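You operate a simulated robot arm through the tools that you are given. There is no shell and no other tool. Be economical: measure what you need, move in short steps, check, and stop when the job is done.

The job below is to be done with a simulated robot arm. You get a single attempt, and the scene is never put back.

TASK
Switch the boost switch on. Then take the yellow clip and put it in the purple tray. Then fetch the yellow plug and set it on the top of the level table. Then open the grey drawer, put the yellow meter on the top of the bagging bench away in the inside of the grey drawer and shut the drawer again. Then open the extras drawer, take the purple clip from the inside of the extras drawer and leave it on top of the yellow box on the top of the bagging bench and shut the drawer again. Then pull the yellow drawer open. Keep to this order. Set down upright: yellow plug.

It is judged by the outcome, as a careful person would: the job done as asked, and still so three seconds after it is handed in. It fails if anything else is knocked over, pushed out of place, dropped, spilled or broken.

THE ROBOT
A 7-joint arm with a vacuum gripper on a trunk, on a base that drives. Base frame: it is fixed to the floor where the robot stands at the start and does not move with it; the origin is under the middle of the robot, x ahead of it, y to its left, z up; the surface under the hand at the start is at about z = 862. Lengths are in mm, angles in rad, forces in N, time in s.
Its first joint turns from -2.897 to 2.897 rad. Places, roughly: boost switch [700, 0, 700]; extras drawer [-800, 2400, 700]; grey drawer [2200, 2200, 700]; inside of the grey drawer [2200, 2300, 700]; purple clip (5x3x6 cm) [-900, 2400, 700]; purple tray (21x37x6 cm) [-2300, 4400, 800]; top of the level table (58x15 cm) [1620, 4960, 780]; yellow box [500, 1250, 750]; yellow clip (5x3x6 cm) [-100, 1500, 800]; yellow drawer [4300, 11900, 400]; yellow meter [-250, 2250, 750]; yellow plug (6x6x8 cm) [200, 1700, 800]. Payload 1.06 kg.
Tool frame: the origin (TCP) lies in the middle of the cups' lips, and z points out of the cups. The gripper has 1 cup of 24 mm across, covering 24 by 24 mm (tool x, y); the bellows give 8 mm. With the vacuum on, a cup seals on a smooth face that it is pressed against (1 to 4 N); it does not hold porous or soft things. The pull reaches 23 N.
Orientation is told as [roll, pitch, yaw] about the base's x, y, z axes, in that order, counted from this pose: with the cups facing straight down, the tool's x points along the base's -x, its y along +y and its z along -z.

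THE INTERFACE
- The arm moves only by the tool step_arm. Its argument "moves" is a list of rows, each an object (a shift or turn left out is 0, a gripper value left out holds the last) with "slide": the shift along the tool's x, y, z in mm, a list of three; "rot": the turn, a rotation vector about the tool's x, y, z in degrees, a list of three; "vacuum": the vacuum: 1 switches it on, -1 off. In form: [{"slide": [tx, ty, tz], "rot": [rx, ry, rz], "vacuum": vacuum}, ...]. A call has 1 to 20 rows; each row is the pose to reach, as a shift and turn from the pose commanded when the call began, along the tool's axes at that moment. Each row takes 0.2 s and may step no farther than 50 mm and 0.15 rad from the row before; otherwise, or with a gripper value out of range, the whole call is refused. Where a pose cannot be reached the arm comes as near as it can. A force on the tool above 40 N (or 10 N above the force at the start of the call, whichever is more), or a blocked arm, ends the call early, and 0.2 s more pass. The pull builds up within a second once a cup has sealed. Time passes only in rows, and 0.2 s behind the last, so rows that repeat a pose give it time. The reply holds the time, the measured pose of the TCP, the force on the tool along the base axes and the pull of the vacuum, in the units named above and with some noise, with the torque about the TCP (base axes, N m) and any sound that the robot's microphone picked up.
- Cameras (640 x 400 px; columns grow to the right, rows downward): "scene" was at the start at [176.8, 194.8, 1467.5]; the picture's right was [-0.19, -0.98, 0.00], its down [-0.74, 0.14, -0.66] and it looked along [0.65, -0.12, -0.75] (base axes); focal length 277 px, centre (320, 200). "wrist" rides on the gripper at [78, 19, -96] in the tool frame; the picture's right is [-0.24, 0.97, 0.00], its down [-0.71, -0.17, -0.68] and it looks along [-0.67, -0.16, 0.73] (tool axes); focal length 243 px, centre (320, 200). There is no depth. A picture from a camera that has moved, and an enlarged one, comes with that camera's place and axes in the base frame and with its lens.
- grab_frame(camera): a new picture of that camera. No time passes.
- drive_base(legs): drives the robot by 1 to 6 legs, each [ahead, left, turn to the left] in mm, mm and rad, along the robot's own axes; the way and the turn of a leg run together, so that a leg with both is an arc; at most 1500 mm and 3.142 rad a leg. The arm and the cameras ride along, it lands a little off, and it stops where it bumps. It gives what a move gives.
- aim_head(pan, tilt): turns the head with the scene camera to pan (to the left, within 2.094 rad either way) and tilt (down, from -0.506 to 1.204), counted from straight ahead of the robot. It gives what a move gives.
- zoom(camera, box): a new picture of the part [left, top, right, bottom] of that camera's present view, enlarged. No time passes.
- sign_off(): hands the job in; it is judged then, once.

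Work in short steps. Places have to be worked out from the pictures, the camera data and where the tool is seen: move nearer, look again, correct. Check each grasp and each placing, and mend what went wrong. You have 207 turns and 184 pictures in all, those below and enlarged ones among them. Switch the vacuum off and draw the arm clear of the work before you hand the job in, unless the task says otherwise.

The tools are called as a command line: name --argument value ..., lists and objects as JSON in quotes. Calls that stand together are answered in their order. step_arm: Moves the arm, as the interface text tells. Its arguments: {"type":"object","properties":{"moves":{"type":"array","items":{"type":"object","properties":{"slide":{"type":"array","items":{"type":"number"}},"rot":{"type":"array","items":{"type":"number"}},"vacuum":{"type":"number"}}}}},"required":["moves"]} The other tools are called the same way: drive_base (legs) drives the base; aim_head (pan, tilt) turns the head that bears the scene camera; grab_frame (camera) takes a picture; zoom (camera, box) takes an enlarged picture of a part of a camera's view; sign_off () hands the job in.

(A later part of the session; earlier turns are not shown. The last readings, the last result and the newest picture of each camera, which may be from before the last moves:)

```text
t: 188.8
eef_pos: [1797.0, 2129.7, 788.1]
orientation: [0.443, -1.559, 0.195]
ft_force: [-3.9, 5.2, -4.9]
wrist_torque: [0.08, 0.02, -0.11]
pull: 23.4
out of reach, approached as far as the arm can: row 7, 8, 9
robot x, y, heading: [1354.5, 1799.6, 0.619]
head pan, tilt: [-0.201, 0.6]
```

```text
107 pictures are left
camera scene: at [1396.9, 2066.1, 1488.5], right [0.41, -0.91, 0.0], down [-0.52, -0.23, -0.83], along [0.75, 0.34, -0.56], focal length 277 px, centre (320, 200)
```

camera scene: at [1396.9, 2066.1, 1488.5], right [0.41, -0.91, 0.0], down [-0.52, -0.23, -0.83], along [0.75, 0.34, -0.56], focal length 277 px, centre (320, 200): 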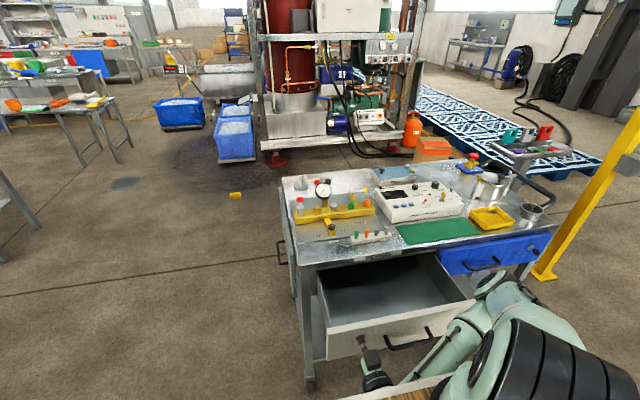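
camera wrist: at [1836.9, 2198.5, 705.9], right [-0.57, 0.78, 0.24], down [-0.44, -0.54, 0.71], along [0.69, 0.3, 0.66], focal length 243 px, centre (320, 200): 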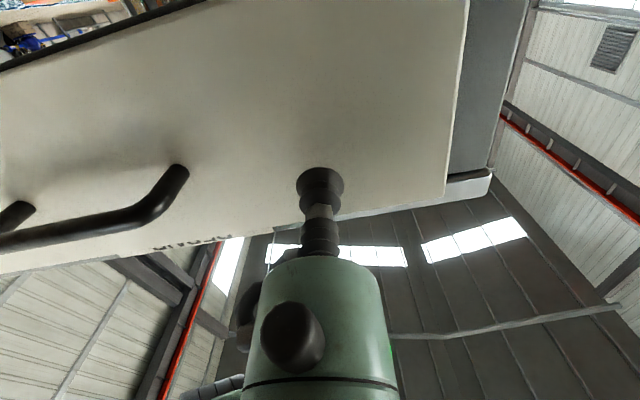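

The drawer is open about 200 mm, which is enough. I release the vacuum and back the base away.

step_arm --moves '[{"vacuum": -1}, {}, {}, {}]'

drive_base --legs '[[-330, 0, 0]]'

grab_frame --camera "scene"

```text
t: 189.8
eef_pos: [1795.9, 2129.7, 788.3]
orientation: [0.464, -1.559, 0.171]
ft_force: [0.4, -0.6, -0.5]
wrist_torque: [0.04, -0.01, 0.01]
pull: 0.1
robot x, y, heading: [1356.0, 1800.2, 0.623]
head pan, tilt: [-0.201, 0.6]
```

```text
t: 192.0
eef_pos: [1529.6, 1935.7, 788.2]
orientation: [0.466, -1.559, 0.171]
ft_force: [0.2, 0.2, 0.4]
wrist_torque: [-0.01, 0.0, -0.02]
pull: 0.1
robot x, y, heading: [1090.1, 1607.0, 0.62]
head pan, tilt: [-0.201, 0.6]
```

```text
106 pictures are left
camera scene: at [1128.5, 1873.6, 1488.5], right [0.4, -0.92, 0.0], down [-0.52, -0.23, -0.83], along [0.75, 0.33, -0.56], focal length 277 px, centre (320, 200)
```

scene: 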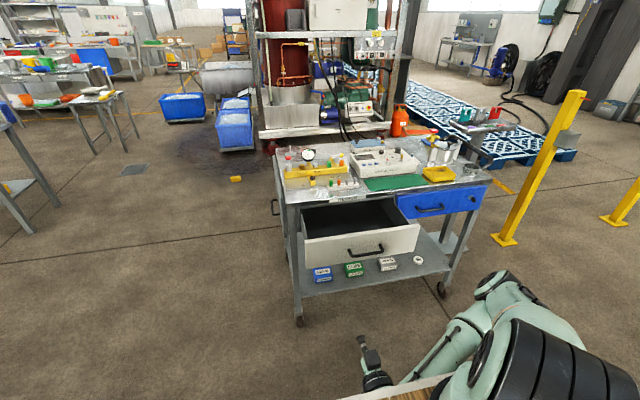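

The drawer is open. I return the tool to pointing down at a safe height.

step_arm --moves '[{"slide": [-10, 0, 40], "rot": [0, 0, 0]}, {"slide": [-36, 0, 70], "rot": [0, 8, 0]}, {"slide": [-62, 0, 80], "rot": [0, 16, 0]}, {"slide": [-88, 0, 80], "rot": [0, 24, 0]}, {"slide": [-114, 0, 80], "rot": [0, 32, 0]}, {"slide": [-140, 0, 80], "rot": [0, 40, 0]}, {"slide": [-166, 0, 80], "rot": [0, 48, 0]}, {"slide": [-192, 0, 70], "rot": [0, 56, 0]}, {"slide": [-218, 0, 60], "rot": [0, 64, 0]}, {"slide": [-244, 0, 50], "rot": [0, 72, 0]}, {"slide": [-270, 0, 40], "rot": [0, 80, 0]}, {"slide": [-290, 0, 30], "rot": [0, 89.3, 0]}]'

aim_head --pan 2.09 --tilt 0.5

grab_frame --camera "scene"

```text
refused: row 12 steps farther than a row can; nothing moved
```

```text
t: 194.1
eef_pos: [1529.3, 1935.7, 788.5]
orientation: [0.47, -1.559, 0.165]
ft_force: [-0.1, 0.4, 0.4]
wrist_torque: [-0.04, 0.02, -0.01]
pull: 0.0
robot x, y, heading: [1088.9, 1609.8, 0.617]
head pan, tilt: [2.089, 0.499]
```

```text
105 pictures are left
camera scene: at [965.2, 1876.4, 1497.6], right [0.42, 0.91, 0.0], down [0.43, -0.2, -0.88], along [-0.8, 0.37, -0.48], focal length 277 px, centre (320, 200)
```

scene: 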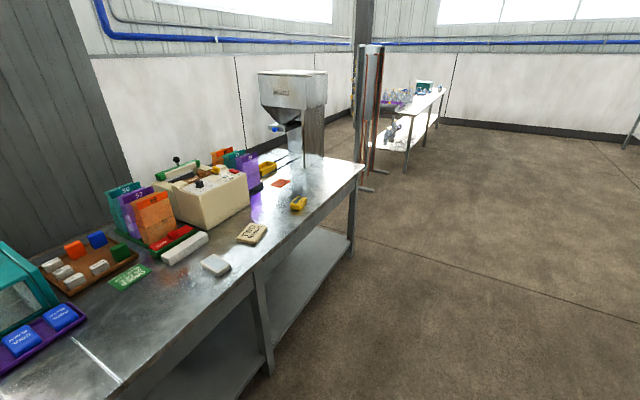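

The last rotation step was slightly too large. I repeat the raise with a final step within limits, then zoom on the yellow meter near the back edge.

step_arm --moves '[{"slide": [-10, 0, 40], "rot": [0, 0, 0]}, {"slide": [-36, 0, 70], "rot": [0, 8, 0]}, {"slide": [-62, 0, 80], "rot": [0, 16, 0]}, {"slide": [-88, 0, 80], "rot": [0, 24, 0]}, {"slide": [-114, 0, 80], "rot": [0, 32, 0]}, {"slide": [-140, 0, 80], "rot": [0, 40, 0]}, {"slide": [-166, 0, 80], "rot": [0, 48, 0]}, {"slide": [-192, 0, 70], "rot": [0, 56, 0]}, {"slide": [-218, 0, 60], "rot": [0, 64, 0]}, {"slide": [-244, 0, 50], "rot": [0, 72, 0]}, {"slide": [-270, 0, 40], "rot": [0, 80, 0]}, {"slide": [-290, 0, 30], "rot": [0, 88, 0]}, {"slide": [-290, 0, 30], "rot": [0, 89.3, 0]}]'

zoom --camera "scene" --box '[170, 130, 370, 290]'

```text
t: 196.9
eef_pos: [1557.3, 1953.9, 1078.6]
orientation: [0.006, 0.0, 0.634]
ft_force: [-0.2, 0.1, -0.5]
wrist_torque: [-0.01, -0.02, 0.01]
pull: 0.2
out of reach, approached as far as the arm can: row 5, 6
robot x, y, heading: [1083.3, 1610.9, 0.614]
head pan, tilt: [2.089, 0.499]
```

```text
2.50 times, centred on (270, 210) of scene
camera zoom: at [965.0, 1876.4, 1497.6], right [0.42, 0.91, 0.0], down [0.43, -0.2, -0.88], along [-0.8, 0.37, -0.48], focal length 691 px, centre (445, 175)
```

zoom: 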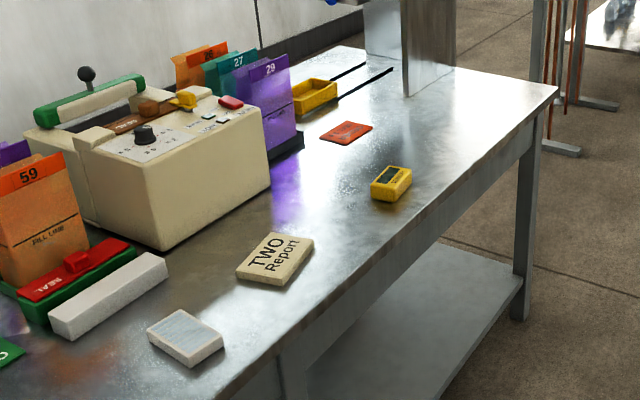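

The yellow meter is near (-197, 2293). I slide left to its position along the bench and turn to face the bench.

drive_base --legs '[[60, 1300, 0.01], [0, 0, 3.13]]'

aim_head --pan 0.0 --tilt 0.7

grab_frame --camera "scene"

grab_frame --camera "wrist"

```text
t: 210.9
eef_pos: [-100.9, 2346.2, 1078.3]
orientation: [0.005, -0.001, -2.465]
ft_force: [0.6, 0.0, 0.0]
wrist_torque: [0.04, 0.02, 0.0]
pull: 0.1
robot x, y, heading: [350.5, 2711.6, -2.482]
head pan, tilt: [2.089, 0.499]
```

```text
t: 212.9
eef_pos: [-100.1, 2347.0, 1077.9]
orientation: [0.005, -0.003, -2.465]
ft_force: [0.7, 0.1, -0.3]
wrist_torque: [-0.02, 0.01, 0.0]
pull: 0.0
robot x, y, heading: [353.6, 2711.7, -2.478]
head pan, tilt: [0.0, 0.7]
```

```text
103 pictures are left
camera scene: at [336.3, 2432.4, 1479.9], right [-0.61, 0.79, 0.0], down [0.51, 0.4, -0.76], along [-0.6, -0.47, -0.64], focal length 277 px, centre (320, 200)
```

scene: 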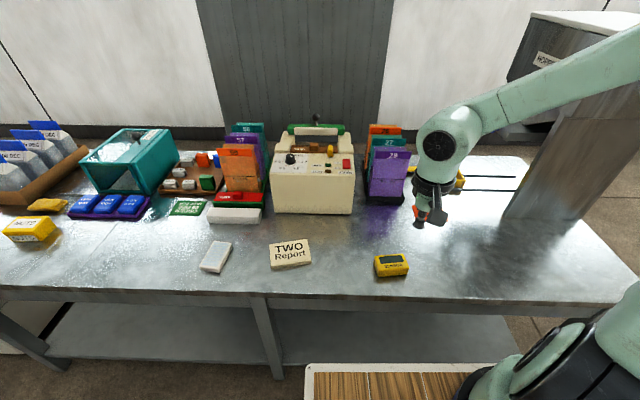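

```text
102 pictures are left
camera wrist: at [-28.2, 2382.2, 1173.6], right [0.43, -0.9, 0.01], down [-0.66, -0.31, 0.69], along [-0.62, -0.3, -0.73], focal length 243 px, centre (320, 200)
```

wrist: 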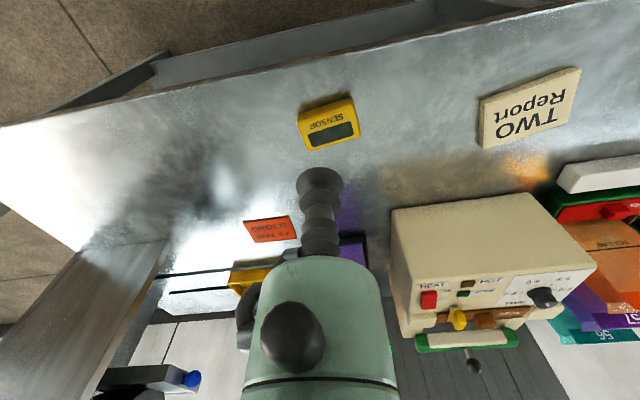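

I zoom on the meter in both views.

zoom --camera "scene" --box '[362, 240, 422, 290]'

zoom --camera "wrist" --box '[285, 85, 375, 155]'

```text
8.00 times, centred on (392, 265) of scene
camera zoom: at [336.3, 2432.4, 1479.9], right [-0.61, 0.79, 0.0], down [0.51, 0.4, -0.76], along [-0.6, -0.47, -0.64], focal length 2213 px, centre (-256, -320)
```

zoom: 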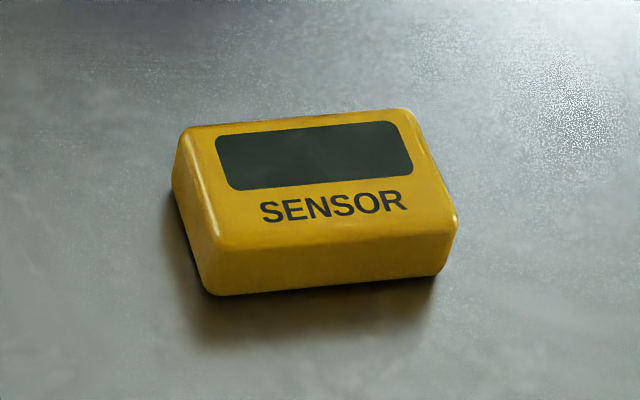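

```text
5.71 times, centred on (330, 120) of wrist
camera zoom: at [-28.2, 2382.2, 1173.6], right [0.43, -0.9, 0.01], down [-0.66, -0.31, 0.69], along [-0.62, -0.3, -0.73], focal length 1386 px, centre (263, 657)
```

zoom: 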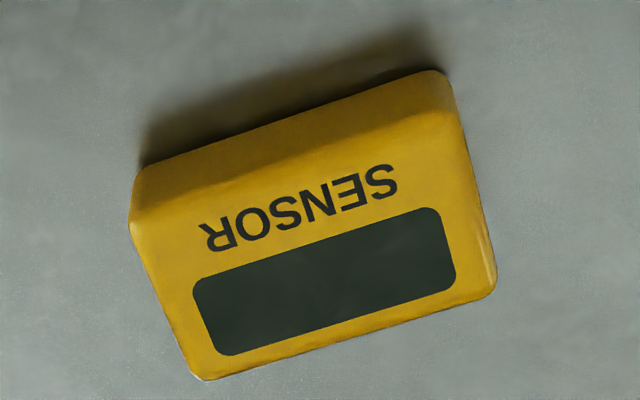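

The meter's top centre is at (-175, 2294, 834). I move over it and descend to about 15 mm above.

step_arm --moves '[{"slide": [-46, -3, 0]}, {"slide": [-91.7, -5.6, 0]}, {"slide": [-91.7, -5.6, 48]}, {"slide": [-91.7, -5.6, 96]}, {"slide": [-91.7, -5.6, 144]}, {"slide": [-91.7, -5.6, 192]}, {"slide": [-91.7, -5.6, 225]}]'

grab_frame --camera "wrist"

```text
t: 214.5
eef_pos: [-176.7, 2292.5, 851.7]
orientation: [0.005, -0.002, -2.464]
ft_force: [-0.4, 0.5, 0.6]
wrist_torque: [-0.03, 0.01, 0.06]
pull: 0.1
robot x, y, heading: [354.2, 2710.9, -2.479]
head pan, tilt: [0.0, 0.7]
```

```text
99 pictures are left
camera wrist: at [-103.1, 2328.2, 946.9], right [0.43, -0.9, 0.01], down [-0.66, -0.31, 0.69], along [-0.62, -0.3, -0.73], focal length 243 px, centre (320, 200)
```

wrist: 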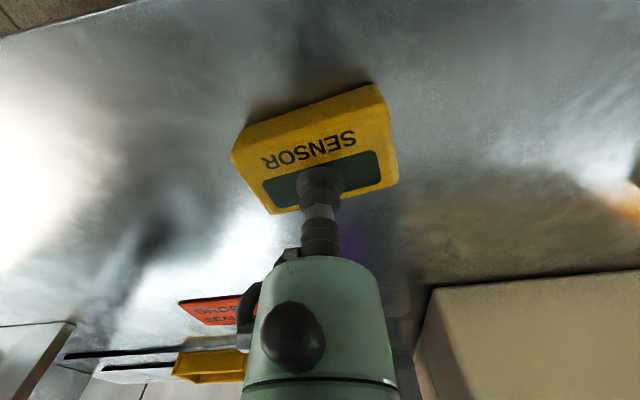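

Well aligned. I press down gently with the vacuum on.

step_arm --moves '[{"slide": [0, 0, 8], "vacuum": 1}, {"slide": [0, 0, 14]}, {"slide": [0, 0, 18]}, {"slide": [0, 0, 20]}, {"slide": [0, 0, 20]}, {"slide": [0, 0, 20]}]'

```text
t: 215.9
eef_pos: [-175.0, 2293.4, 832.9]
orientation: [0.005, -0.002, -2.46]
ft_force: [0.6, -3.2, 7.2]
wrist_torque: [0.09, 0.01, -0.01]
pull: 23.4
robot x, y, heading: [355.1, 2714.2, -2.482]
head pan, tilt: [0.0, 0.7]
```

Sealed with 23.4 N of pull. I lift and retract toward the robot, then check.

step_arm --moves '[{"slide": [0, 0, -15]}, {"slide": [0, 0, -55]}, {"slide": [0, 0, -100]}, {"slide": [0, 0, -145]}, {"slide": [0, 0, -190]}, {"slide": [30, 0, -225]}, {"slide": [75, 0, -240]}]'

grab_frame --camera "wrist"

drive_base --legs '[[-120, 0, 0], [0, 0, -3.13], [0, -1300, 0]]'

grab_frame --camera "scene"

```text
t: 217.5
eef_pos: [-116.1, 2338.9, 1072.4]
orientation: [0.005, -0.001, -2.462]
ft_force: [0.0, -0.4, -2.0]
wrist_torque: [-0.02, 0.0, -0.04]
pull: 23.3
robot x, y, heading: [355.4, 2712.7, -2.479]
head pan, tilt: [0.0, 0.7]
```

```text
98 pictures are left
camera wrist: at [-43.6, 2375.2, 1167.9], right [0.43, -0.9, 0.01], down [-0.66, -0.31, 0.68], along [-0.62, -0.3, -0.73], focal length 243 px, centre (320, 200)
```

wrist: 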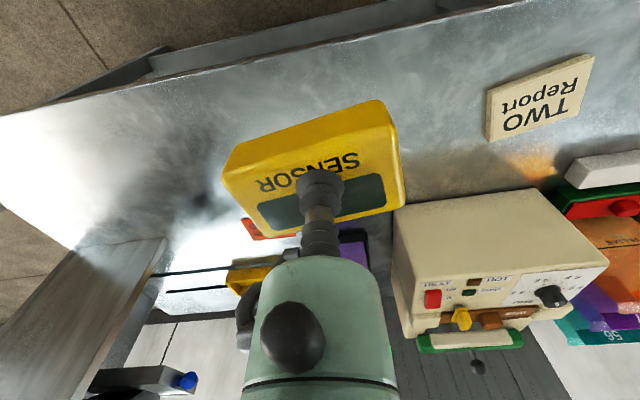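

```text
t: 232.2
eef_pos: [1729.1, 2176.8, 1073.3]
orientation: [0.005, -0.003, 0.704]
ft_force: [-0.5, 0.4, -1.3]
wrist_torque: [-0.02, 0.0, 0.01]
pull: 22.7
robot x, y, heading: [1269.8, 1791.5, 0.688]
head pan, tilt: [0.0, 0.7]
```

```text
97 pictures are left
camera scene: at [1279.7, 2070.7, 1479.9], right [0.64, -0.77, 0.0], down [-0.5, -0.41, -0.76], along [0.59, 0.49, -0.64], focal length 277 px, centre (320, 200)
```

scene: 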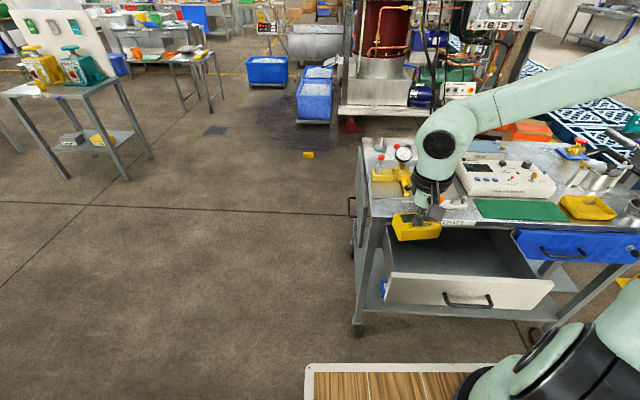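

The meter is held and the drawer is still open. I align the base with the drawer.

drive_base --legs '[[0, 0, -0.063], [102, -165, 0]]'

aim_head --pan -0.1 --tilt 0.8

grab_frame --camera "scene"

grab_frame --camera "wrist"

```text
t: 234.2
eef_pos: [1930.1, 2075.7, 1071.3]
orientation: [0.007, -0.002, 0.647]
ft_force: [-0.6, 0.3, -1.3]
wrist_torque: [0.02, 0.03, 0.0]
pull: 22.6
robot x, y, heading: [1451.1, 1713.9, 0.633]
head pan, tilt: [0.0, 0.7]
```

```text
t: 234.8
eef_pos: [1929.6, 2075.9, 1071.6]
orientation: [0.005, -0.001, 0.647]
ft_force: [0.9, -0.7, -1.2]
wrist_torque: [0.0, 0.01, 0.02]
pull: 23.5
robot x, y, heading: [1447.3, 1718.8, 0.628]
head pan, tilt: [-0.099, 0.799]
```

```text
96 pictures are left
camera scene: at [1475.6, 1987.6, 1471.7], right [0.51, -0.86, 0.0], down [-0.62, -0.36, -0.7], along [0.6, 0.35, -0.72], focal length 277 px, centre (320, 200)
```

scene: 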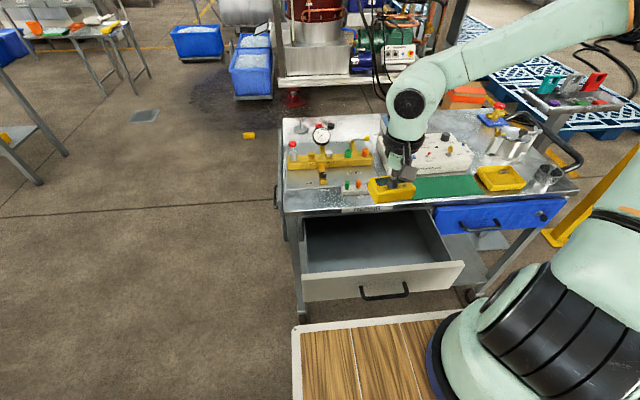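

```text
95 pictures are left
camera wrist: at [1857.1, 2044.0, 1167.7], right [-0.4, 0.92, 0.01], down [0.67, 0.29, 0.69], along [0.63, 0.28, -0.73], focal length 243 px, centre (320, 200)
```

wrist: 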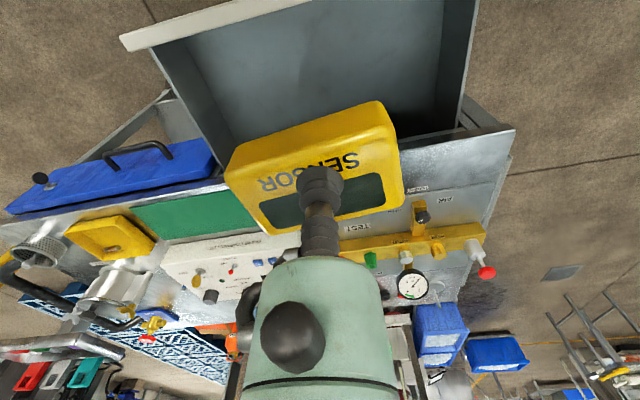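

The meter is nearly over the open part of the drawer. The wrist camera would hit the drawer front if I lowered it like this, so I first turn the tool 80° to bring the camera to the side.

step_arm --moves '[{"slide": [-2, 0, 0], "rot": [0, 0, -8]}, {"slide": [-4, 0, 0], "rot": [0, 0, -16]}, {"slide": [-6, 0, 0], "rot": [0, 0, -24]}, {"slide": [-8, 0, 0], "rot": [0, 0, -32]}, {"slide": [-10, 0, 0], "rot": [0, 0, -40]}, {"slide": [-13, 0, 0], "rot": [0, 0, -48]}, {"slide": [-13, 0, 0], "rot": [0, 0, -56]}, {"slide": [-13, 0, 0], "rot": [0, 0, -64]}, {"slide": [-13, 0, 0], "rot": [0, 0, -72]}, {"slide": [-13, 0, 0], "rot": [0, 0, -80]}, {"slide": [-13, 0, 40], "rot": [0, 0, -80]}, {"slide": [-13, 0, 80], "rot": [0, 0, -80]}, {"slide": [-13, 0, 120], "rot": [0, 0, -80]}]'

grab_frame --camera "scene"

grab_frame --camera "wrist"

```text
t: 237.6
eef_pos: [1890.7, 2058.1, 1037.0]
orientation: [-0.001, -0.004, 2.04]
ft_force: [0.4, 0.3, -1.9]
wrist_torque: [-0.02, 0.0, -0.02]
pull: 23.3
out of reach, approached as far as the arm can: row 9, 10, 11, 12, 13
robot x, y, heading: [1447.8, 1721.2, 0.625]
head pan, tilt: [-0.099, 0.799]
```

```text
94 pictures are left
camera scene: at [1475.6, 1987.5, 1471.6], right [0.51, -0.86, 0.0], down [-0.62, -0.36, -0.7], along [0.6, 0.35, -0.72], focal length 277 px, centre (320, 200)
```

scene: 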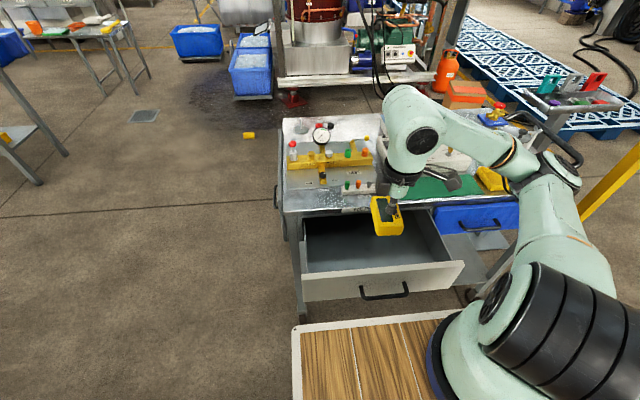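

```text
93 pictures are left
camera wrist: at [1908.8, 1978.6, 1133.3], right [-0.97, -0.23, 0.0], down [-0.17, 0.71, 0.69], along [-0.16, 0.67, -0.73], focal length 243 px, centre (320, 200)
```

wrist: 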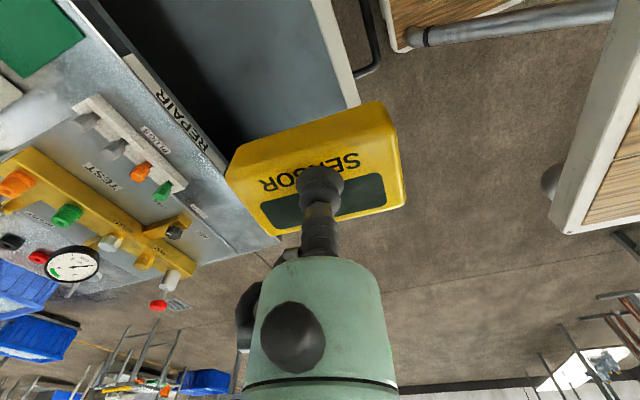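

The arm hits a wrist limit near 80°. I turn back 20° and recheck the pose.

step_arm --moves '[{"slide": [0, 0, -30], "rot": [0, 0, 8]}, {"slide": [0, 0, -60], "rot": [0, 0, 16]}, {"slide": [0, 0, -60], "rot": [0, 0, 22]}, {"slide": [0, 0, -60], "rot": [0, 0, 22]}]'

```text
t: 238.6
eef_pos: [1889.9, 2053.0, 1097.1]
orientation: [0.002, -0.007, 1.659]
ft_force: [0.2, 0.6, -1.8]
wrist_torque: [0.0, -0.01, -0.02]
pull: 22.8
robot x, y, heading: [1448.0, 1716.2, 0.628]
head pan, tilt: [-0.099, 0.799]
```

The pose is fine at 59°. I shift ahead over the drawer opening, lower partway and look.

step_arm --moves '[{"slide": [-16, -27, 0]}, {"slide": [-32.7, -55, 0]}, {"slide": [-32.7, -55, 45]}, {"slide": [-32.7, -55, 90]}, {"slide": [-32.7, -55, 130]}]'

grab_frame --camera "scene"

grab_frame --camera "wrist"

```text
t: 239.8
eef_pos: [1943.3, 2090.6, 965.6]
orientation: [0.002, -0.007, 1.66]
ft_force: [-0.2, -0.1, -1.3]
wrist_torque: [0.02, 0.01, -0.02]
pull: 23.0
robot x, y, heading: [1450.2, 1717.6, 0.63]
head pan, tilt: [-0.099, 0.799]
```

```text
92 pictures are left
camera scene: at [1475.7, 1987.3, 1471.7], right [0.51, -0.86, 0.0], down [-0.62, -0.36, -0.7], along [0.6, 0.35, -0.72], focal length 277 px, centre (320, 200)
```

scene: 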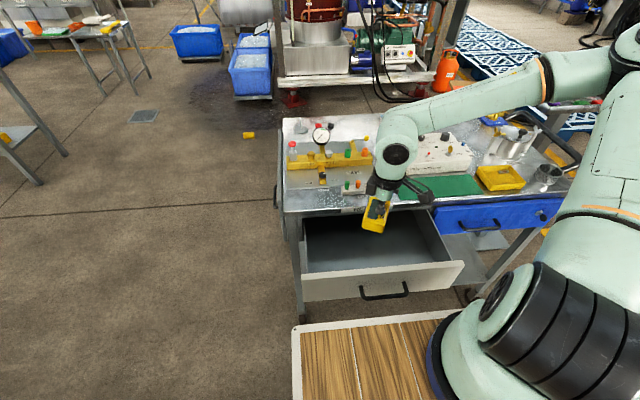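

```text
91 pictures are left
camera wrist: at [1931.7, 2010.9, 1061.1], right [-0.99, 0.15, 0.0], down [0.11, 0.72, 0.69], along [0.1, 0.68, -0.72], focal length 243 px, centre (320, 200)
```

wrist: 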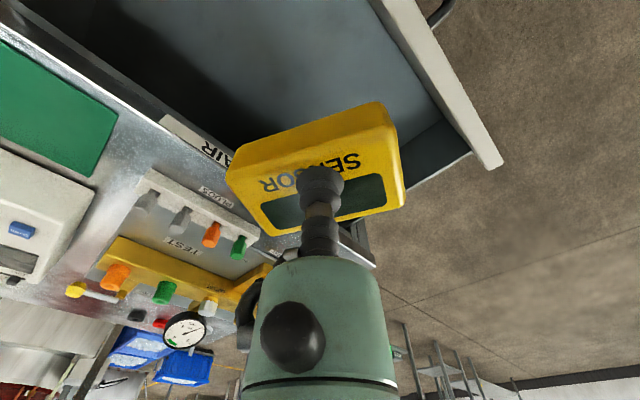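

The opening spans b ≈ 2193–2384 and I'm at 2269. I shift 18 mm further in and lower toward the drawer floor.

step_arm --moves '[{"slide": [-9.2, -15.4, 0]}, {"slide": [-9.2, -15.4, 40]}, {"slide": [-9.2, -15.4, 80]}, {"slide": [-9.2, -15.4, 120]}, {"slide": [-9.2, -15.4, 150]}, {"slide": [-9.2, -15.4, 165]}]'

grab_frame --camera "scene"

grab_frame --camera "wrist"

```text
t: 241.2
eef_pos: [1958.1, 2101.7, 800.7]
orientation: [0.001, -0.005, 1.658]
ft_force: [0.3, -0.2, -2.2]
wrist_torque: [0.0, 0.0, -0.01]
pull: 22.6
robot x, y, heading: [1445.4, 1715.0, 0.631]
head pan, tilt: [-0.099, 0.799]
```

```text
90 pictures are left
camera scene: at [1475.6, 1987.4, 1471.7], right [0.51, -0.86, 0.0], down [-0.62, -0.36, -0.7], along [0.6, 0.35, -0.72], focal length 277 px, centre (320, 200)
```

scene: 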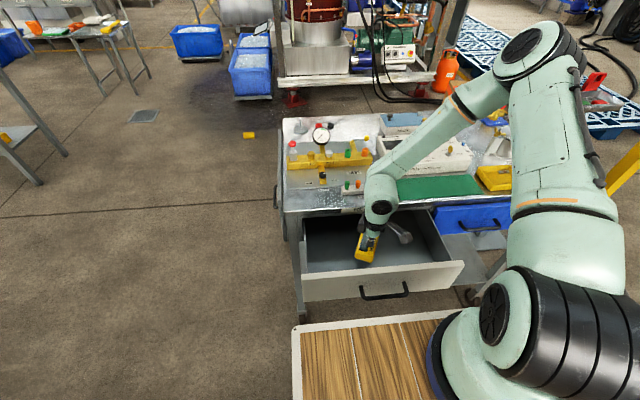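

```text
89 pictures are left
camera wrist: at [1946.7, 2021.7, 896.6], right [-0.99, 0.15, 0.0], down [0.11, 0.72, 0.69], along [0.1, 0.68, -0.73], focal length 243 px, centre (320, 200)
```

wrist: 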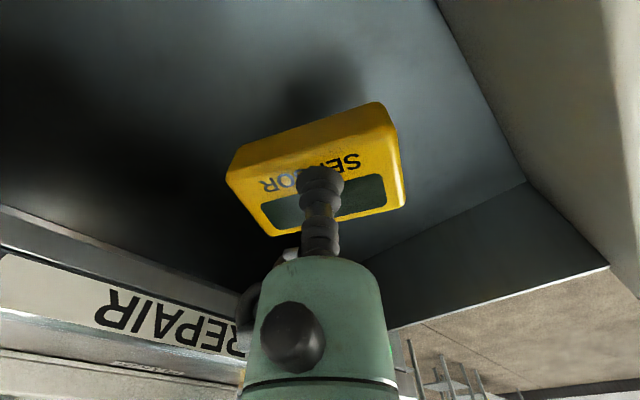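

The meter is inside the drawer. I lower it in small steps to contact.

step_arm --moves '[{"slide": [0, 0, 10]}, {"slide": [0, 0, 18]}, {"slide": [0, 0, 24]}, {"slide": [0, 0, 24]}]'

```text
t: 242.2
eef_pos: [1957.7, 2101.9, 778.9]
orientation: [0.002, -0.007, 1.659]
ft_force: [-0.6, 0.2, -1.1]
wrist_torque: [0.0, -0.01, 0.03]
pull: 22.6
robot x, y, heading: [1448.4, 1714.8, 0.63]
head pan, tilt: [-0.099, 0.799]
```

No contact yet, so I continue.

step_arm --moves '[{"slide": [0, 0, 5]}, {"slide": [0, 0, 9]}, {"slide": [0, 0, 13]}, {"slide": [0, 0, 13]}]'

```text
t: 243.2
eef_pos: [1956.9, 2102.2, 764.3]
orientation: [0.002, -0.003, 1.659]
ft_force: [-0.4, 0.2, -1.4]
wrist_torque: [0.0, 0.0, 0.01]
pull: 22.4
robot x, y, heading: [1446.3, 1720.8, 0.629]
head pan, tilt: [-0.099, 0.799]
```

zoom --camera "wrist" --box '[200, 60, 440, 260]'

step_arm --moves '[{"slide": [0, 0, 4]}, {"slide": [0, 0, 8]}, {"slide": [0, 0, 11]}, {"slide": [0, 0, 11]}]'

```text
2.00 times, centred on (320, 160) of wrist
camera zoom: at [1945.1, 2023.0, 859.9], right [-0.99, 0.15, 0.0], down [0.11, 0.72, 0.69], along [0.1, 0.68, -0.73], focal length 485 px, centre (320, 280)
```

zoom: 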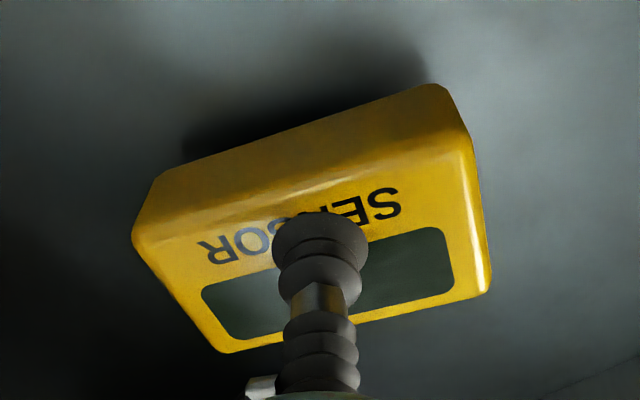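

```text
t: 244.2
eef_pos: [1956.0, 2102.8, 753.2]
orientation: [0.001, -0.004, 1.659]
ft_force: [0.4, -0.1, -0.8]
wrist_torque: [-0.02, 0.0, 0.0]
pull: 22.6
robot x, y, heading: [1447.4, 1717.0, 0.631]
head pan, tilt: [-0.099, 0.799]
```

The shadow shows the floor is only a little below. I continue in 3 mm steps.

step_arm --moves '[{"slide": [0, 0, 3]}, {"slide": [0, 0, 6]}, {"slide": [0, 0, 8]}, {"slide": [0, 0, 8]}]'

```text
t: 245.2
eef_pos: [1955.9, 2101.8, 745.2]
orientation: [0.002, -0.008, 1.66]
ft_force: [-0.7, 4.6, 11.1]
wrist_torque: [-0.06, -0.01, -0.02]
pull: 22.9
robot x, y, heading: [1449.3, 1717.8, 0.63]
head pan, tilt: [-0.099, 0.799]
```

Contact. I release and rise straight up.

step_arm --moves '[{"slide": [0, 0, -1], "vacuum": -1}, {"slide": [0, 0, -1]}, {"slide": [0, 0, -1]}, {"slide": [0, 0, -4]}, {"slide": [0, 0, -12]}, {"slide": [0, 0, -40]}, {"slide": [0, 0, -85]}, {"slide": [0, 0, -130]}, {"slide": [0, 0, -175]}, {"slide": [0, 0, -220]}, {"slide": [0, 0, -265]}, {"slide": [0, 0, -310]}]'

grab_frame --camera "scene"

```text
t: 247.8
eef_pos: [1958.1, 2098.9, 1055.5]
orientation: [0.002, -0.004, 1.659]
ft_force: [1.1, -1.2, 0.5]
wrist_torque: [0.04, 0.01, 0.0]
pull: 0.1
robot x, y, heading: [1450.9, 1722.9, 0.628]
head pan, tilt: [-0.099, 0.799]
```

```text
87 pictures are left
camera scene: at [1475.6, 1987.7, 1471.6], right [0.51, -0.86, 0.0], down [-0.62, -0.36, -0.7], along [0.6, 0.35, -0.72], focal length 277 px, centre (320, 200)
```

scene: 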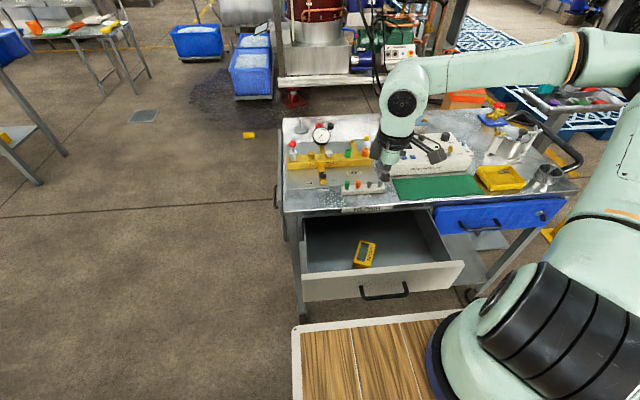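

The meter lies flat inside the drawer. To shut it I back off, shift left and level the tool so I can push on the drawer front beside the handle.

drive_base --legs '[[-250, 108, 0]]'

step_arm --moves '[{"rot": [0, 0, 8]}, {"rot": [0, 0, 16]}, {"rot": [0, 0, 24]}, {"rot": [0, 0, 32]}, {"rot": [0, 0, 40]}, {"rot": [0, 0, 48]}, {"rot": [0, 0, 56]}, {"rot": [0, 0, 59.5]}]'

```text
t: 249.8
eef_pos: [1696.6, 2041.0, 1055.6]
orientation: [0.002, -0.007, 1.659]
ft_force: [0.2, -0.2, 0.3]
wrist_torque: [0.02, 0.01, 0.0]
pull: 0.0
robot x, y, heading: [1184.7, 1658.8, 0.627]
head pan, tilt: [-0.099, 0.799]
```

```text
t: 251.6
eef_pos: [1695.3, 2039.5, 1056.0]
orientation: [0.006, -0.001, 0.62]
ft_force: [0.2, 0.0, -0.6]
wrist_torque: [0.02, -0.01, -0.01]
pull: 0.1
robot x, y, heading: [1185.1, 1656.6, 0.625]
head pan, tilt: [-0.099, 0.799]
```

Now I pitch to horizontal and lower to z ≈ 775.

step_arm --moves '[{"slide": [-10, 0, 26], "rot": [0, -8.2, 0]}, {"slide": [-15, 0, 52], "rot": [0, -16.4, 0]}, {"slide": [-20, 0, 78], "rot": [0, -24.6, 0]}, {"slide": [-20, 0, 104], "rot": [0, -32.8, 0]}, {"slide": [-20, 0, 130], "rot": [0, -41, 0]}, {"slide": [-20, 0, 156], "rot": [0, -49.2, 0]}, {"slide": [-20, 0, 182], "rot": [0, -57.4, 0]}, {"slide": [-15, 0, 208], "rot": [0, -65.6, 0]}, {"slide": [-10, 0, 234], "rot": [0, -73.8, 0]}, {"slide": [-5, 0, 260], "rot": [0, -82, 0]}, {"slide": [0, 0, 281], "rot": [0, -90, 0]}]'

grab_frame --camera "wrist"

grab_frame --camera "scene"

```text
t: 253.9
eef_pos: [1696.2, 2040.6, 774.4]
orientation: [2.233, -1.563, -1.61]
ft_force: [0.5, 0.0, 0.3]
wrist_torque: [-0.01, 0.0, 0.01]
pull: 0.0
robot x, y, heading: [1191.3, 1656.3, 0.633]
head pan, tilt: [-0.099, 0.799]
```

```text
86 pictures are left
camera wrist: at [1607.2, 2001.7, 695.9], right [-0.57, 0.79, 0.24], down [-0.46, -0.54, 0.7], along [0.69, 0.29, 0.67], focal length 243 px, centre (320, 200)
```

wrist: 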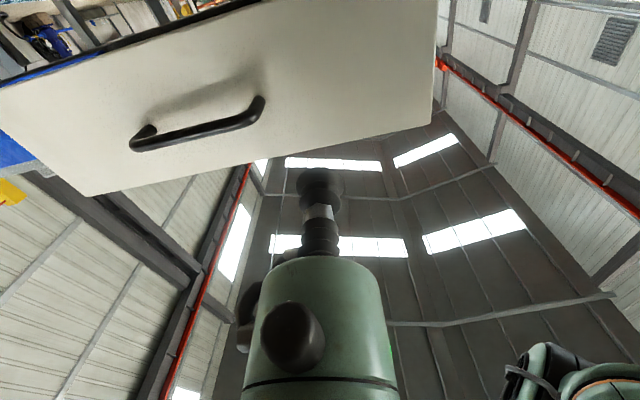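

```text
85 pictures are left
camera scene: at [1213.8, 1927.0, 1471.6], right [0.5, -0.86, 0.0], down [-0.62, -0.36, -0.7], along [0.6, 0.35, -0.72], focal length 277 px, centre (320, 200)
```

scene: 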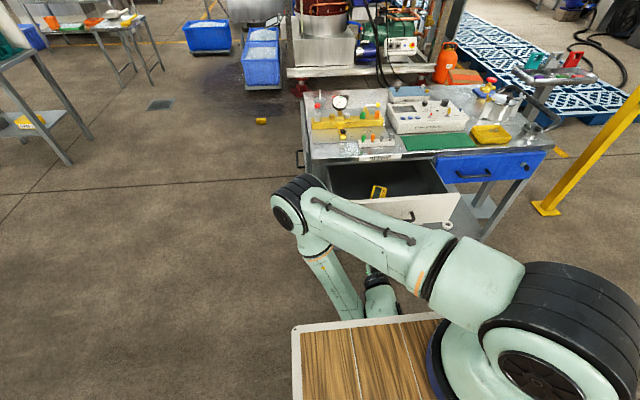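

The face is about 133 mm ahead. I retract the tool 50 mm, drive forward 150, then push with the arm.

step_arm --moves '[{"slide": [0, 0, -25]}, {"slide": [0, 0, -50]}]'

drive_base --legs '[[150, 0, 0]]'

grab_frame --camera "wrist"

```text
t: 254.6
eef_pos: [1654.8, 2010.6, 774.7]
orientation: [2.029, -1.565, -1.409]
ft_force: [0.3, 0.3, 0.1]
wrist_torque: [0.0, 0.0, 0.01]
pull: 0.0
robot x, y, heading: [1184.3, 1657.3, 0.628]
head pan, tilt: [-0.099, 0.799]
```

```text
t: 255.9
eef_pos: [1779.5, 2101.6, 775.2]
orientation: [1.85, -1.566, -1.234]
ft_force: [0.0, -0.7, -0.6]
wrist_torque: [0.01, 0.04, 0.0]
pull: 0.1
robot x, y, heading: [1311.2, 1749.2, 0.624]
head pan, tilt: [-0.099, 0.799]
```

```text
84 pictures are left
camera wrist: at [1691.5, 2062.3, 696.2], right [-0.56, 0.79, 0.24], down [-0.46, -0.54, 0.71], along [0.69, 0.29, 0.67], focal length 243 px, centre (320, 200)
```

wrist: 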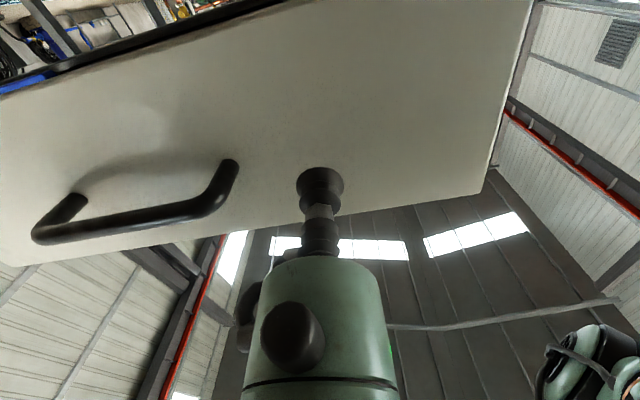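

Good placement left of the handle. I push forward gently.

step_arm --moves '[{"slide": [0, 0, 20]}, {"slide": [0, 0, 28]}, {"slide": [0, 0, 36]}, {"slide": [0, 0, 44]}, {"slide": [0, 0, 53]}, {"slide": [0, 0, 62]}, {"slide": [0, 0, 71]}, {"slide": [0, 0, 80]}, {"slide": [0, 0, 89]}, {"slide": [0, 0, 98]}, {"slide": [0, 0, 107]}, {"slide": [0, 0, 116]}, {"slide": [0, 0, 125]}]'

grab_frame --camera "scene"

```text
t: 258.7
eef_pos: [1881.2, 2173.7, 776.3]
orientation: [1.743, -1.565, -1.124]
ft_force: [-1.4, -1.2, -0.6]
wrist_torque: [-0.03, -0.01, 0.0]
pull: 0.2
robot x, y, heading: [1309.1, 1746.0, 0.628]
head pan, tilt: [-0.099, 0.799]
```

```text
83 pictures are left
camera scene: at [1338.6, 2017.6, 1471.6], right [0.5, -0.86, 0.0], down [-0.62, -0.36, -0.7], along [0.6, 0.35, -0.72], focal length 277 px, centre (320, 200)
```

scene: 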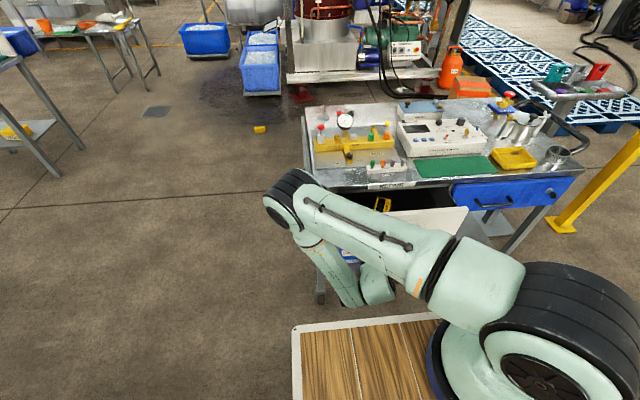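

The drawer is closing with little force, and I keep pushing the remaining ~105 mm.

step_arm --moves '[{"slide": [0, 0, 9]}, {"slide": [0, 0, 18]}, {"slide": [0, 0, 27]}, {"slide": [0, 0, 36]}, {"slide": [0, 0, 45]}, {"slide": [0, 0, 54]}, {"slide": [0, 0, 63]}, {"slide": [0, 0, 72]}, {"slide": [0, 0, 80]}, {"slide": [0, 0, 86]}, {"slide": [0, 0, 91]}, {"slide": [0, 0, 95]}, {"slide": [0, 0, 99]}, {"slide": [0, 0, 103]}, {"slide": [0, 0, 107]}]'

grab_frame --camera "scene"

grab_frame --camera "wrist"

```text
t: 261.9
eef_pos: [1967.2, 2235.8, 774.3]
orientation: [1.618, -1.566, -1.001]
ft_force: [-13.7, -12.5, 2.0]
wrist_torque: [0.07, 0.08, 0.02]
pull: 0.1
robot x, y, heading: [1316.6, 1751.3, 0.626]
head pan, tilt: [-0.099, 0.799]
```

```text
82 pictures are left
camera scene: at [1338.0, 2017.1, 1471.7], right [0.5, -0.86, 0.0], down [-0.62, -0.36, -0.7], along [0.6, 0.35, -0.72], focal length 277 px, centre (320, 200)
```

scene: 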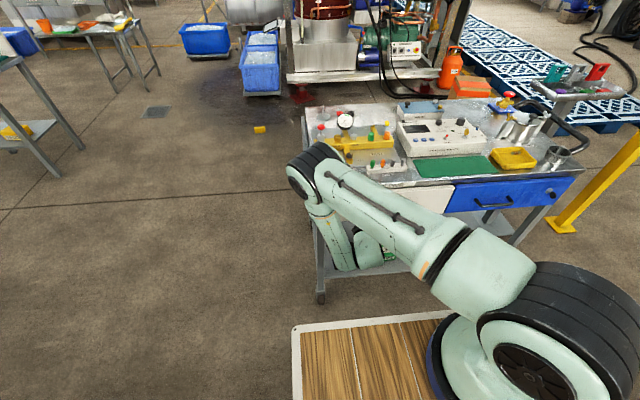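

```text
81 pictures are left
camera wrist: at [1879.3, 2196.7, 696.2], right [-0.56, 0.79, 0.24], down [-0.46, -0.54, 0.71], along [0.69, 0.29, 0.67], focal length 243 px, centre (320, 200)
```

wrist: 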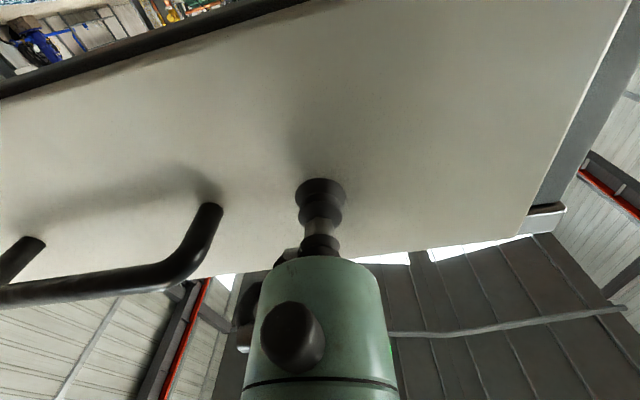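

Force rose to ~18 N at the original closed position, so the drawer is shut. I retract and confirm.

step_arm --moves '[{"slide": [0, 0, -30]}, {"slide": [0, 0, -70]}, {"slide": [0, 0, -110]}]'

drive_base --legs '[[-250, 0, 0]]'

grab_frame --camera "scene"

```text
t: 262.7
eef_pos: [1879.3, 2171.6, 775.2]
orientation: [1.868, -1.565, -1.251]
ft_force: [0.2, -0.1, -0.3]
wrist_torque: [0.0, -0.01, -0.02]
pull: 0.0
robot x, y, heading: [1311.8, 1744.2, 0.625]
head pan, tilt: [-0.099, 0.799]
```

```text
t: 264.6
eef_pos: [1679.1, 2026.6, 775.0]
orientation: [1.844, -1.565, -1.227]
ft_force: [0.1, -0.3, 0.6]
wrist_torque: [-0.04, 0.02, -0.02]
pull: 0.0
robot x, y, heading: [1112.3, 1604.9, 0.623]
head pan, tilt: [-0.099, 0.799]
```

```text
80 pictures are left
camera scene: at [1138.0, 1872.3, 1471.6], right [0.5, -0.86, 0.0], down [-0.62, -0.36, -0.7], along [0.6, 0.35, -0.72], focal length 277 px, centre (320, 200)
```

scene: 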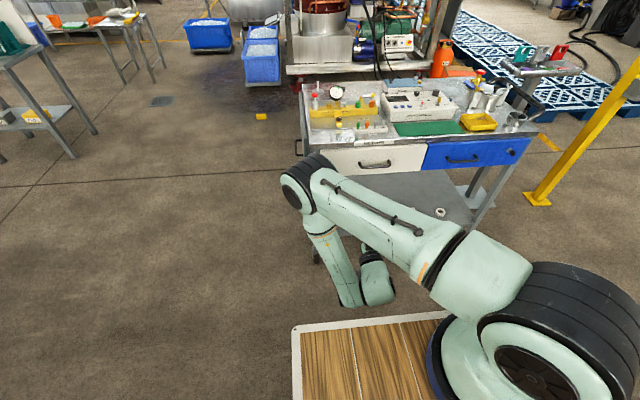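

The grey drawer is shut. Next is the extras drawer, on the front of the bagging bench near the hopper end. I slide left to the gap first and check my position there.

drive_base --legs '[[0, 1310, 0], [0, 1310, 0]]'

aim_head --pan 2.09 --tilt 0.6

grab_frame --camera "scene"

```text
t: 277.3
eef_pos: [128.6, 4144.0, 774.0]
orientation: [1.844, -1.566, -1.218]
ft_force: [0.3, -0.1, 0.6]
wrist_torque: [-0.02, 0.01, 0.01]
pull: 0.2
robot x, y, heading: [-439.0, 3718.8, 0.633]
head pan, tilt: [-0.099, 0.799]
```

```text
t: 279.4
eef_pos: [127.1, 4143.4, 774.4]
orientation: [1.828, -1.566, -1.207]
ft_force: [0.3, -0.1, 0.1]
wrist_torque: [-0.02, 0.0, -0.04]
pull: 0.0
robot x, y, heading: [-439.4, 3715.5, 0.633]
head pan, tilt: [2.089, 0.6]
```

```text
79 pictures are left
camera scene: at [-561.7, 3981.0, 1488.5], right [0.41, 0.91, 0.0], down [0.52, -0.23, -0.83], along [-0.75, 0.34, -0.56], focal length 277 px, centre (320, 200)
```

scene: 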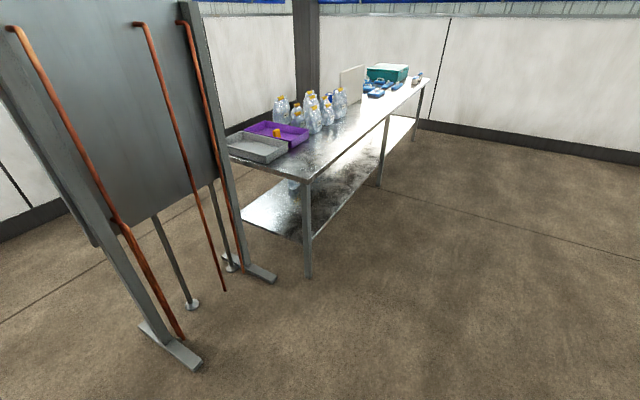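

I'm centred on the gap, at a ≈ 2779 between the bench end at 2253 and the board at 3300. I back through it and slide right to the leftmost drawer.

drive_base --legs '[[-1050, 0, 0], [-1050, 0, -0.008], [0, -750, 0]]'

aim_head --pan -0.1 --tilt 0.6

grab_frame --camera "scene"

grab_frame --camera "wrist"

```text
t: 293.4
eef_pos: [-1099.7, 2308.4, 775.1]
orientation: [1.84, -1.565, -1.208]
ft_force: [-0.1, -0.1, -0.3]
wrist_torque: [-0.01, 0.02, -0.01]
pull: 0.0
robot x, y, heading: [-1666.6, 1871.8, 0.646]
head pan, tilt: [2.089, 0.6]
```

```text
t: 295.4
eef_pos: [-1099.2, 2308.0, 774.0]
orientation: [1.831, -1.565, -1.199]
ft_force: [-0.2, 1.5, 0.3]
wrist_torque: [0.0, 0.01, -0.02]
pull: 0.1
robot x, y, heading: [-1660.7, 1876.5, 0.646]
head pan, tilt: [-0.099, 0.6]
```

```text
78 pictures are left
camera scene: at [-1632.5, 2151.0, 1488.5], right [0.51, -0.86, 0.0], down [-0.48, -0.29, -0.83], along [0.71, 0.42, -0.56], focal length 277 px, centre (320, 200)
```

scene: 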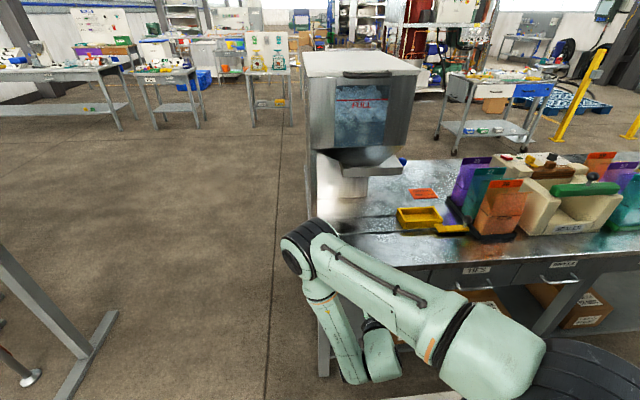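

```text
77 pictures are left
camera wrist: at [-1188.3, 2268.2, 696.0], right [-0.57, 0.78, 0.24], down [-0.45, -0.55, 0.71], along [0.68, 0.3, 0.67], focal length 243 px, centre (320, 200)
```

wrist: 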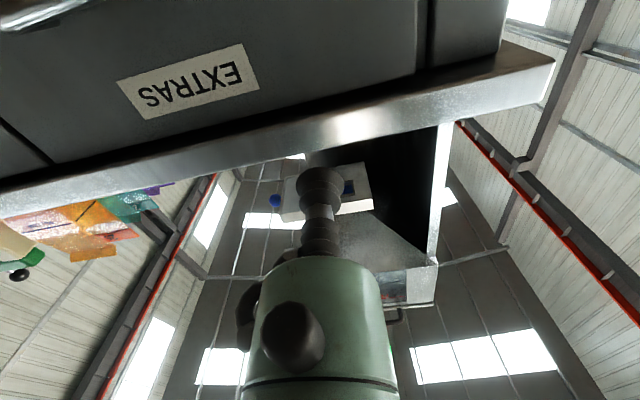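

The wrist camera shows the EXTRAS label and puts the drawer at a ≈ 1775–2098 with the handle at z ≈ 678. My tool is at a ≈ 2024, left of the handle. I lower to z ≈ 690 and look.

step_arm --moves '[{"slide": [28, 0, 0]}, {"slide": [56, 0, 0]}, {"slide": [84, 0, 0]}]'

grab_frame --camera "wrist"

```text
t: 296.2
eef_pos: [-1100.2, 2307.9, 689.5]
orientation: [1.902, -1.567, -1.269]
ft_force: [-0.7, -0.3, -0.1]
wrist_torque: [0.02, 0.0, 0.0]
pull: 0.1
robot x, y, heading: [-1665.6, 1880.8, 0.641]
head pan, tilt: [-0.099, 0.6]
```

```text
76 pictures are left
camera wrist: at [-1188.1, 2267.8, 611.3], right [-0.57, 0.78, 0.24], down [-0.45, -0.55, 0.71], along [0.68, 0.3, 0.67], focal length 243 px, centre (320, 200)
```

wrist: 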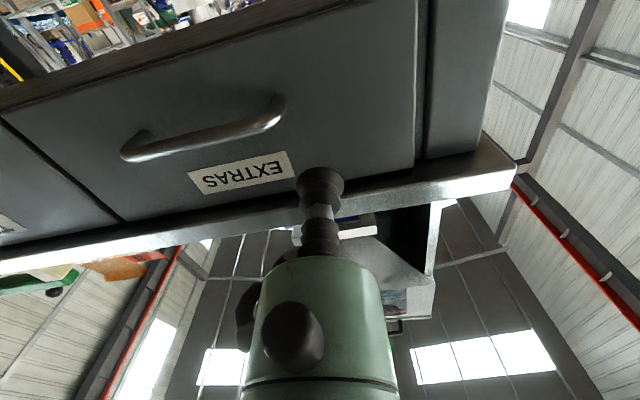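

The face spans z ≈ 629–759, with the handle's left end at a ≈ 2000. I shift 30 mm further left and approach slowly with the vacuum on.

step_arm --moves '[{"slide": [0, 15, 20], "vacuum": 1}, {"slide": [0, 30, 40]}, {"slide": [0, 30, 55]}, {"slide": [0, 30, 63]}, {"slide": [0, 30, 68]}, {"slide": [0, 30, 72]}]'

grab_frame --camera "wrist"

```text
t: 297.6
eef_pos: [-1058.7, 2374.1, 690.5]
orientation: [1.877, -1.565, -1.245]
ft_force: [0.5, 0.3, -0.4]
wrist_torque: [0.01, 0.05, 0.0]
pull: 0.0
robot x, y, heading: [-1665.3, 1877.1, 0.64]
head pan, tilt: [-0.099, 0.6]
```

```text
75 pictures are left
camera wrist: at [-1147.5, 2334.4, 612.3], right [-0.57, 0.78, 0.24], down [-0.45, -0.55, 0.71], along [0.68, 0.3, 0.67], focal length 243 px, centre (320, 200)
```

wrist: 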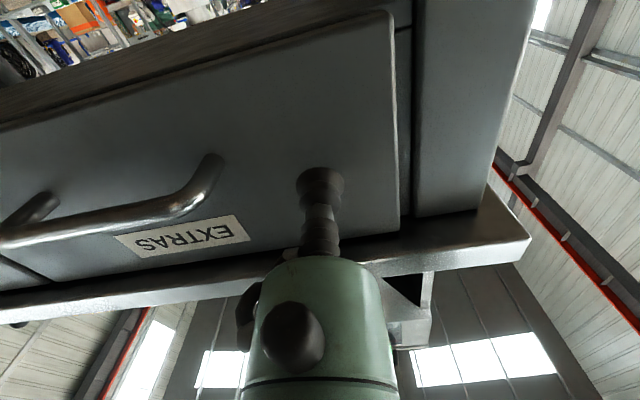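

Nicely on the free area of the face but not touching yet. I continue in small steps.

step_arm --moves '[{"slide": [0, 0, 5]}, {"slide": [0, 0, 9]}, {"slide": [0, 0, 13]}, {"slide": [0, 0, 16]}, {"slide": [0, 0, 16]}]'

```text
t: 298.8
eef_pos: [-1047.5, 2384.4, 690.7]
orientation: [1.854, -1.566, -1.222]
ft_force: [0.3, 0.6, -0.6]
wrist_torque: [0.0, -0.01, -0.02]
pull: 0.1
robot x, y, heading: [-1666.1, 1880.0, 0.647]
head pan, tilt: [-0.099, 0.6]
```

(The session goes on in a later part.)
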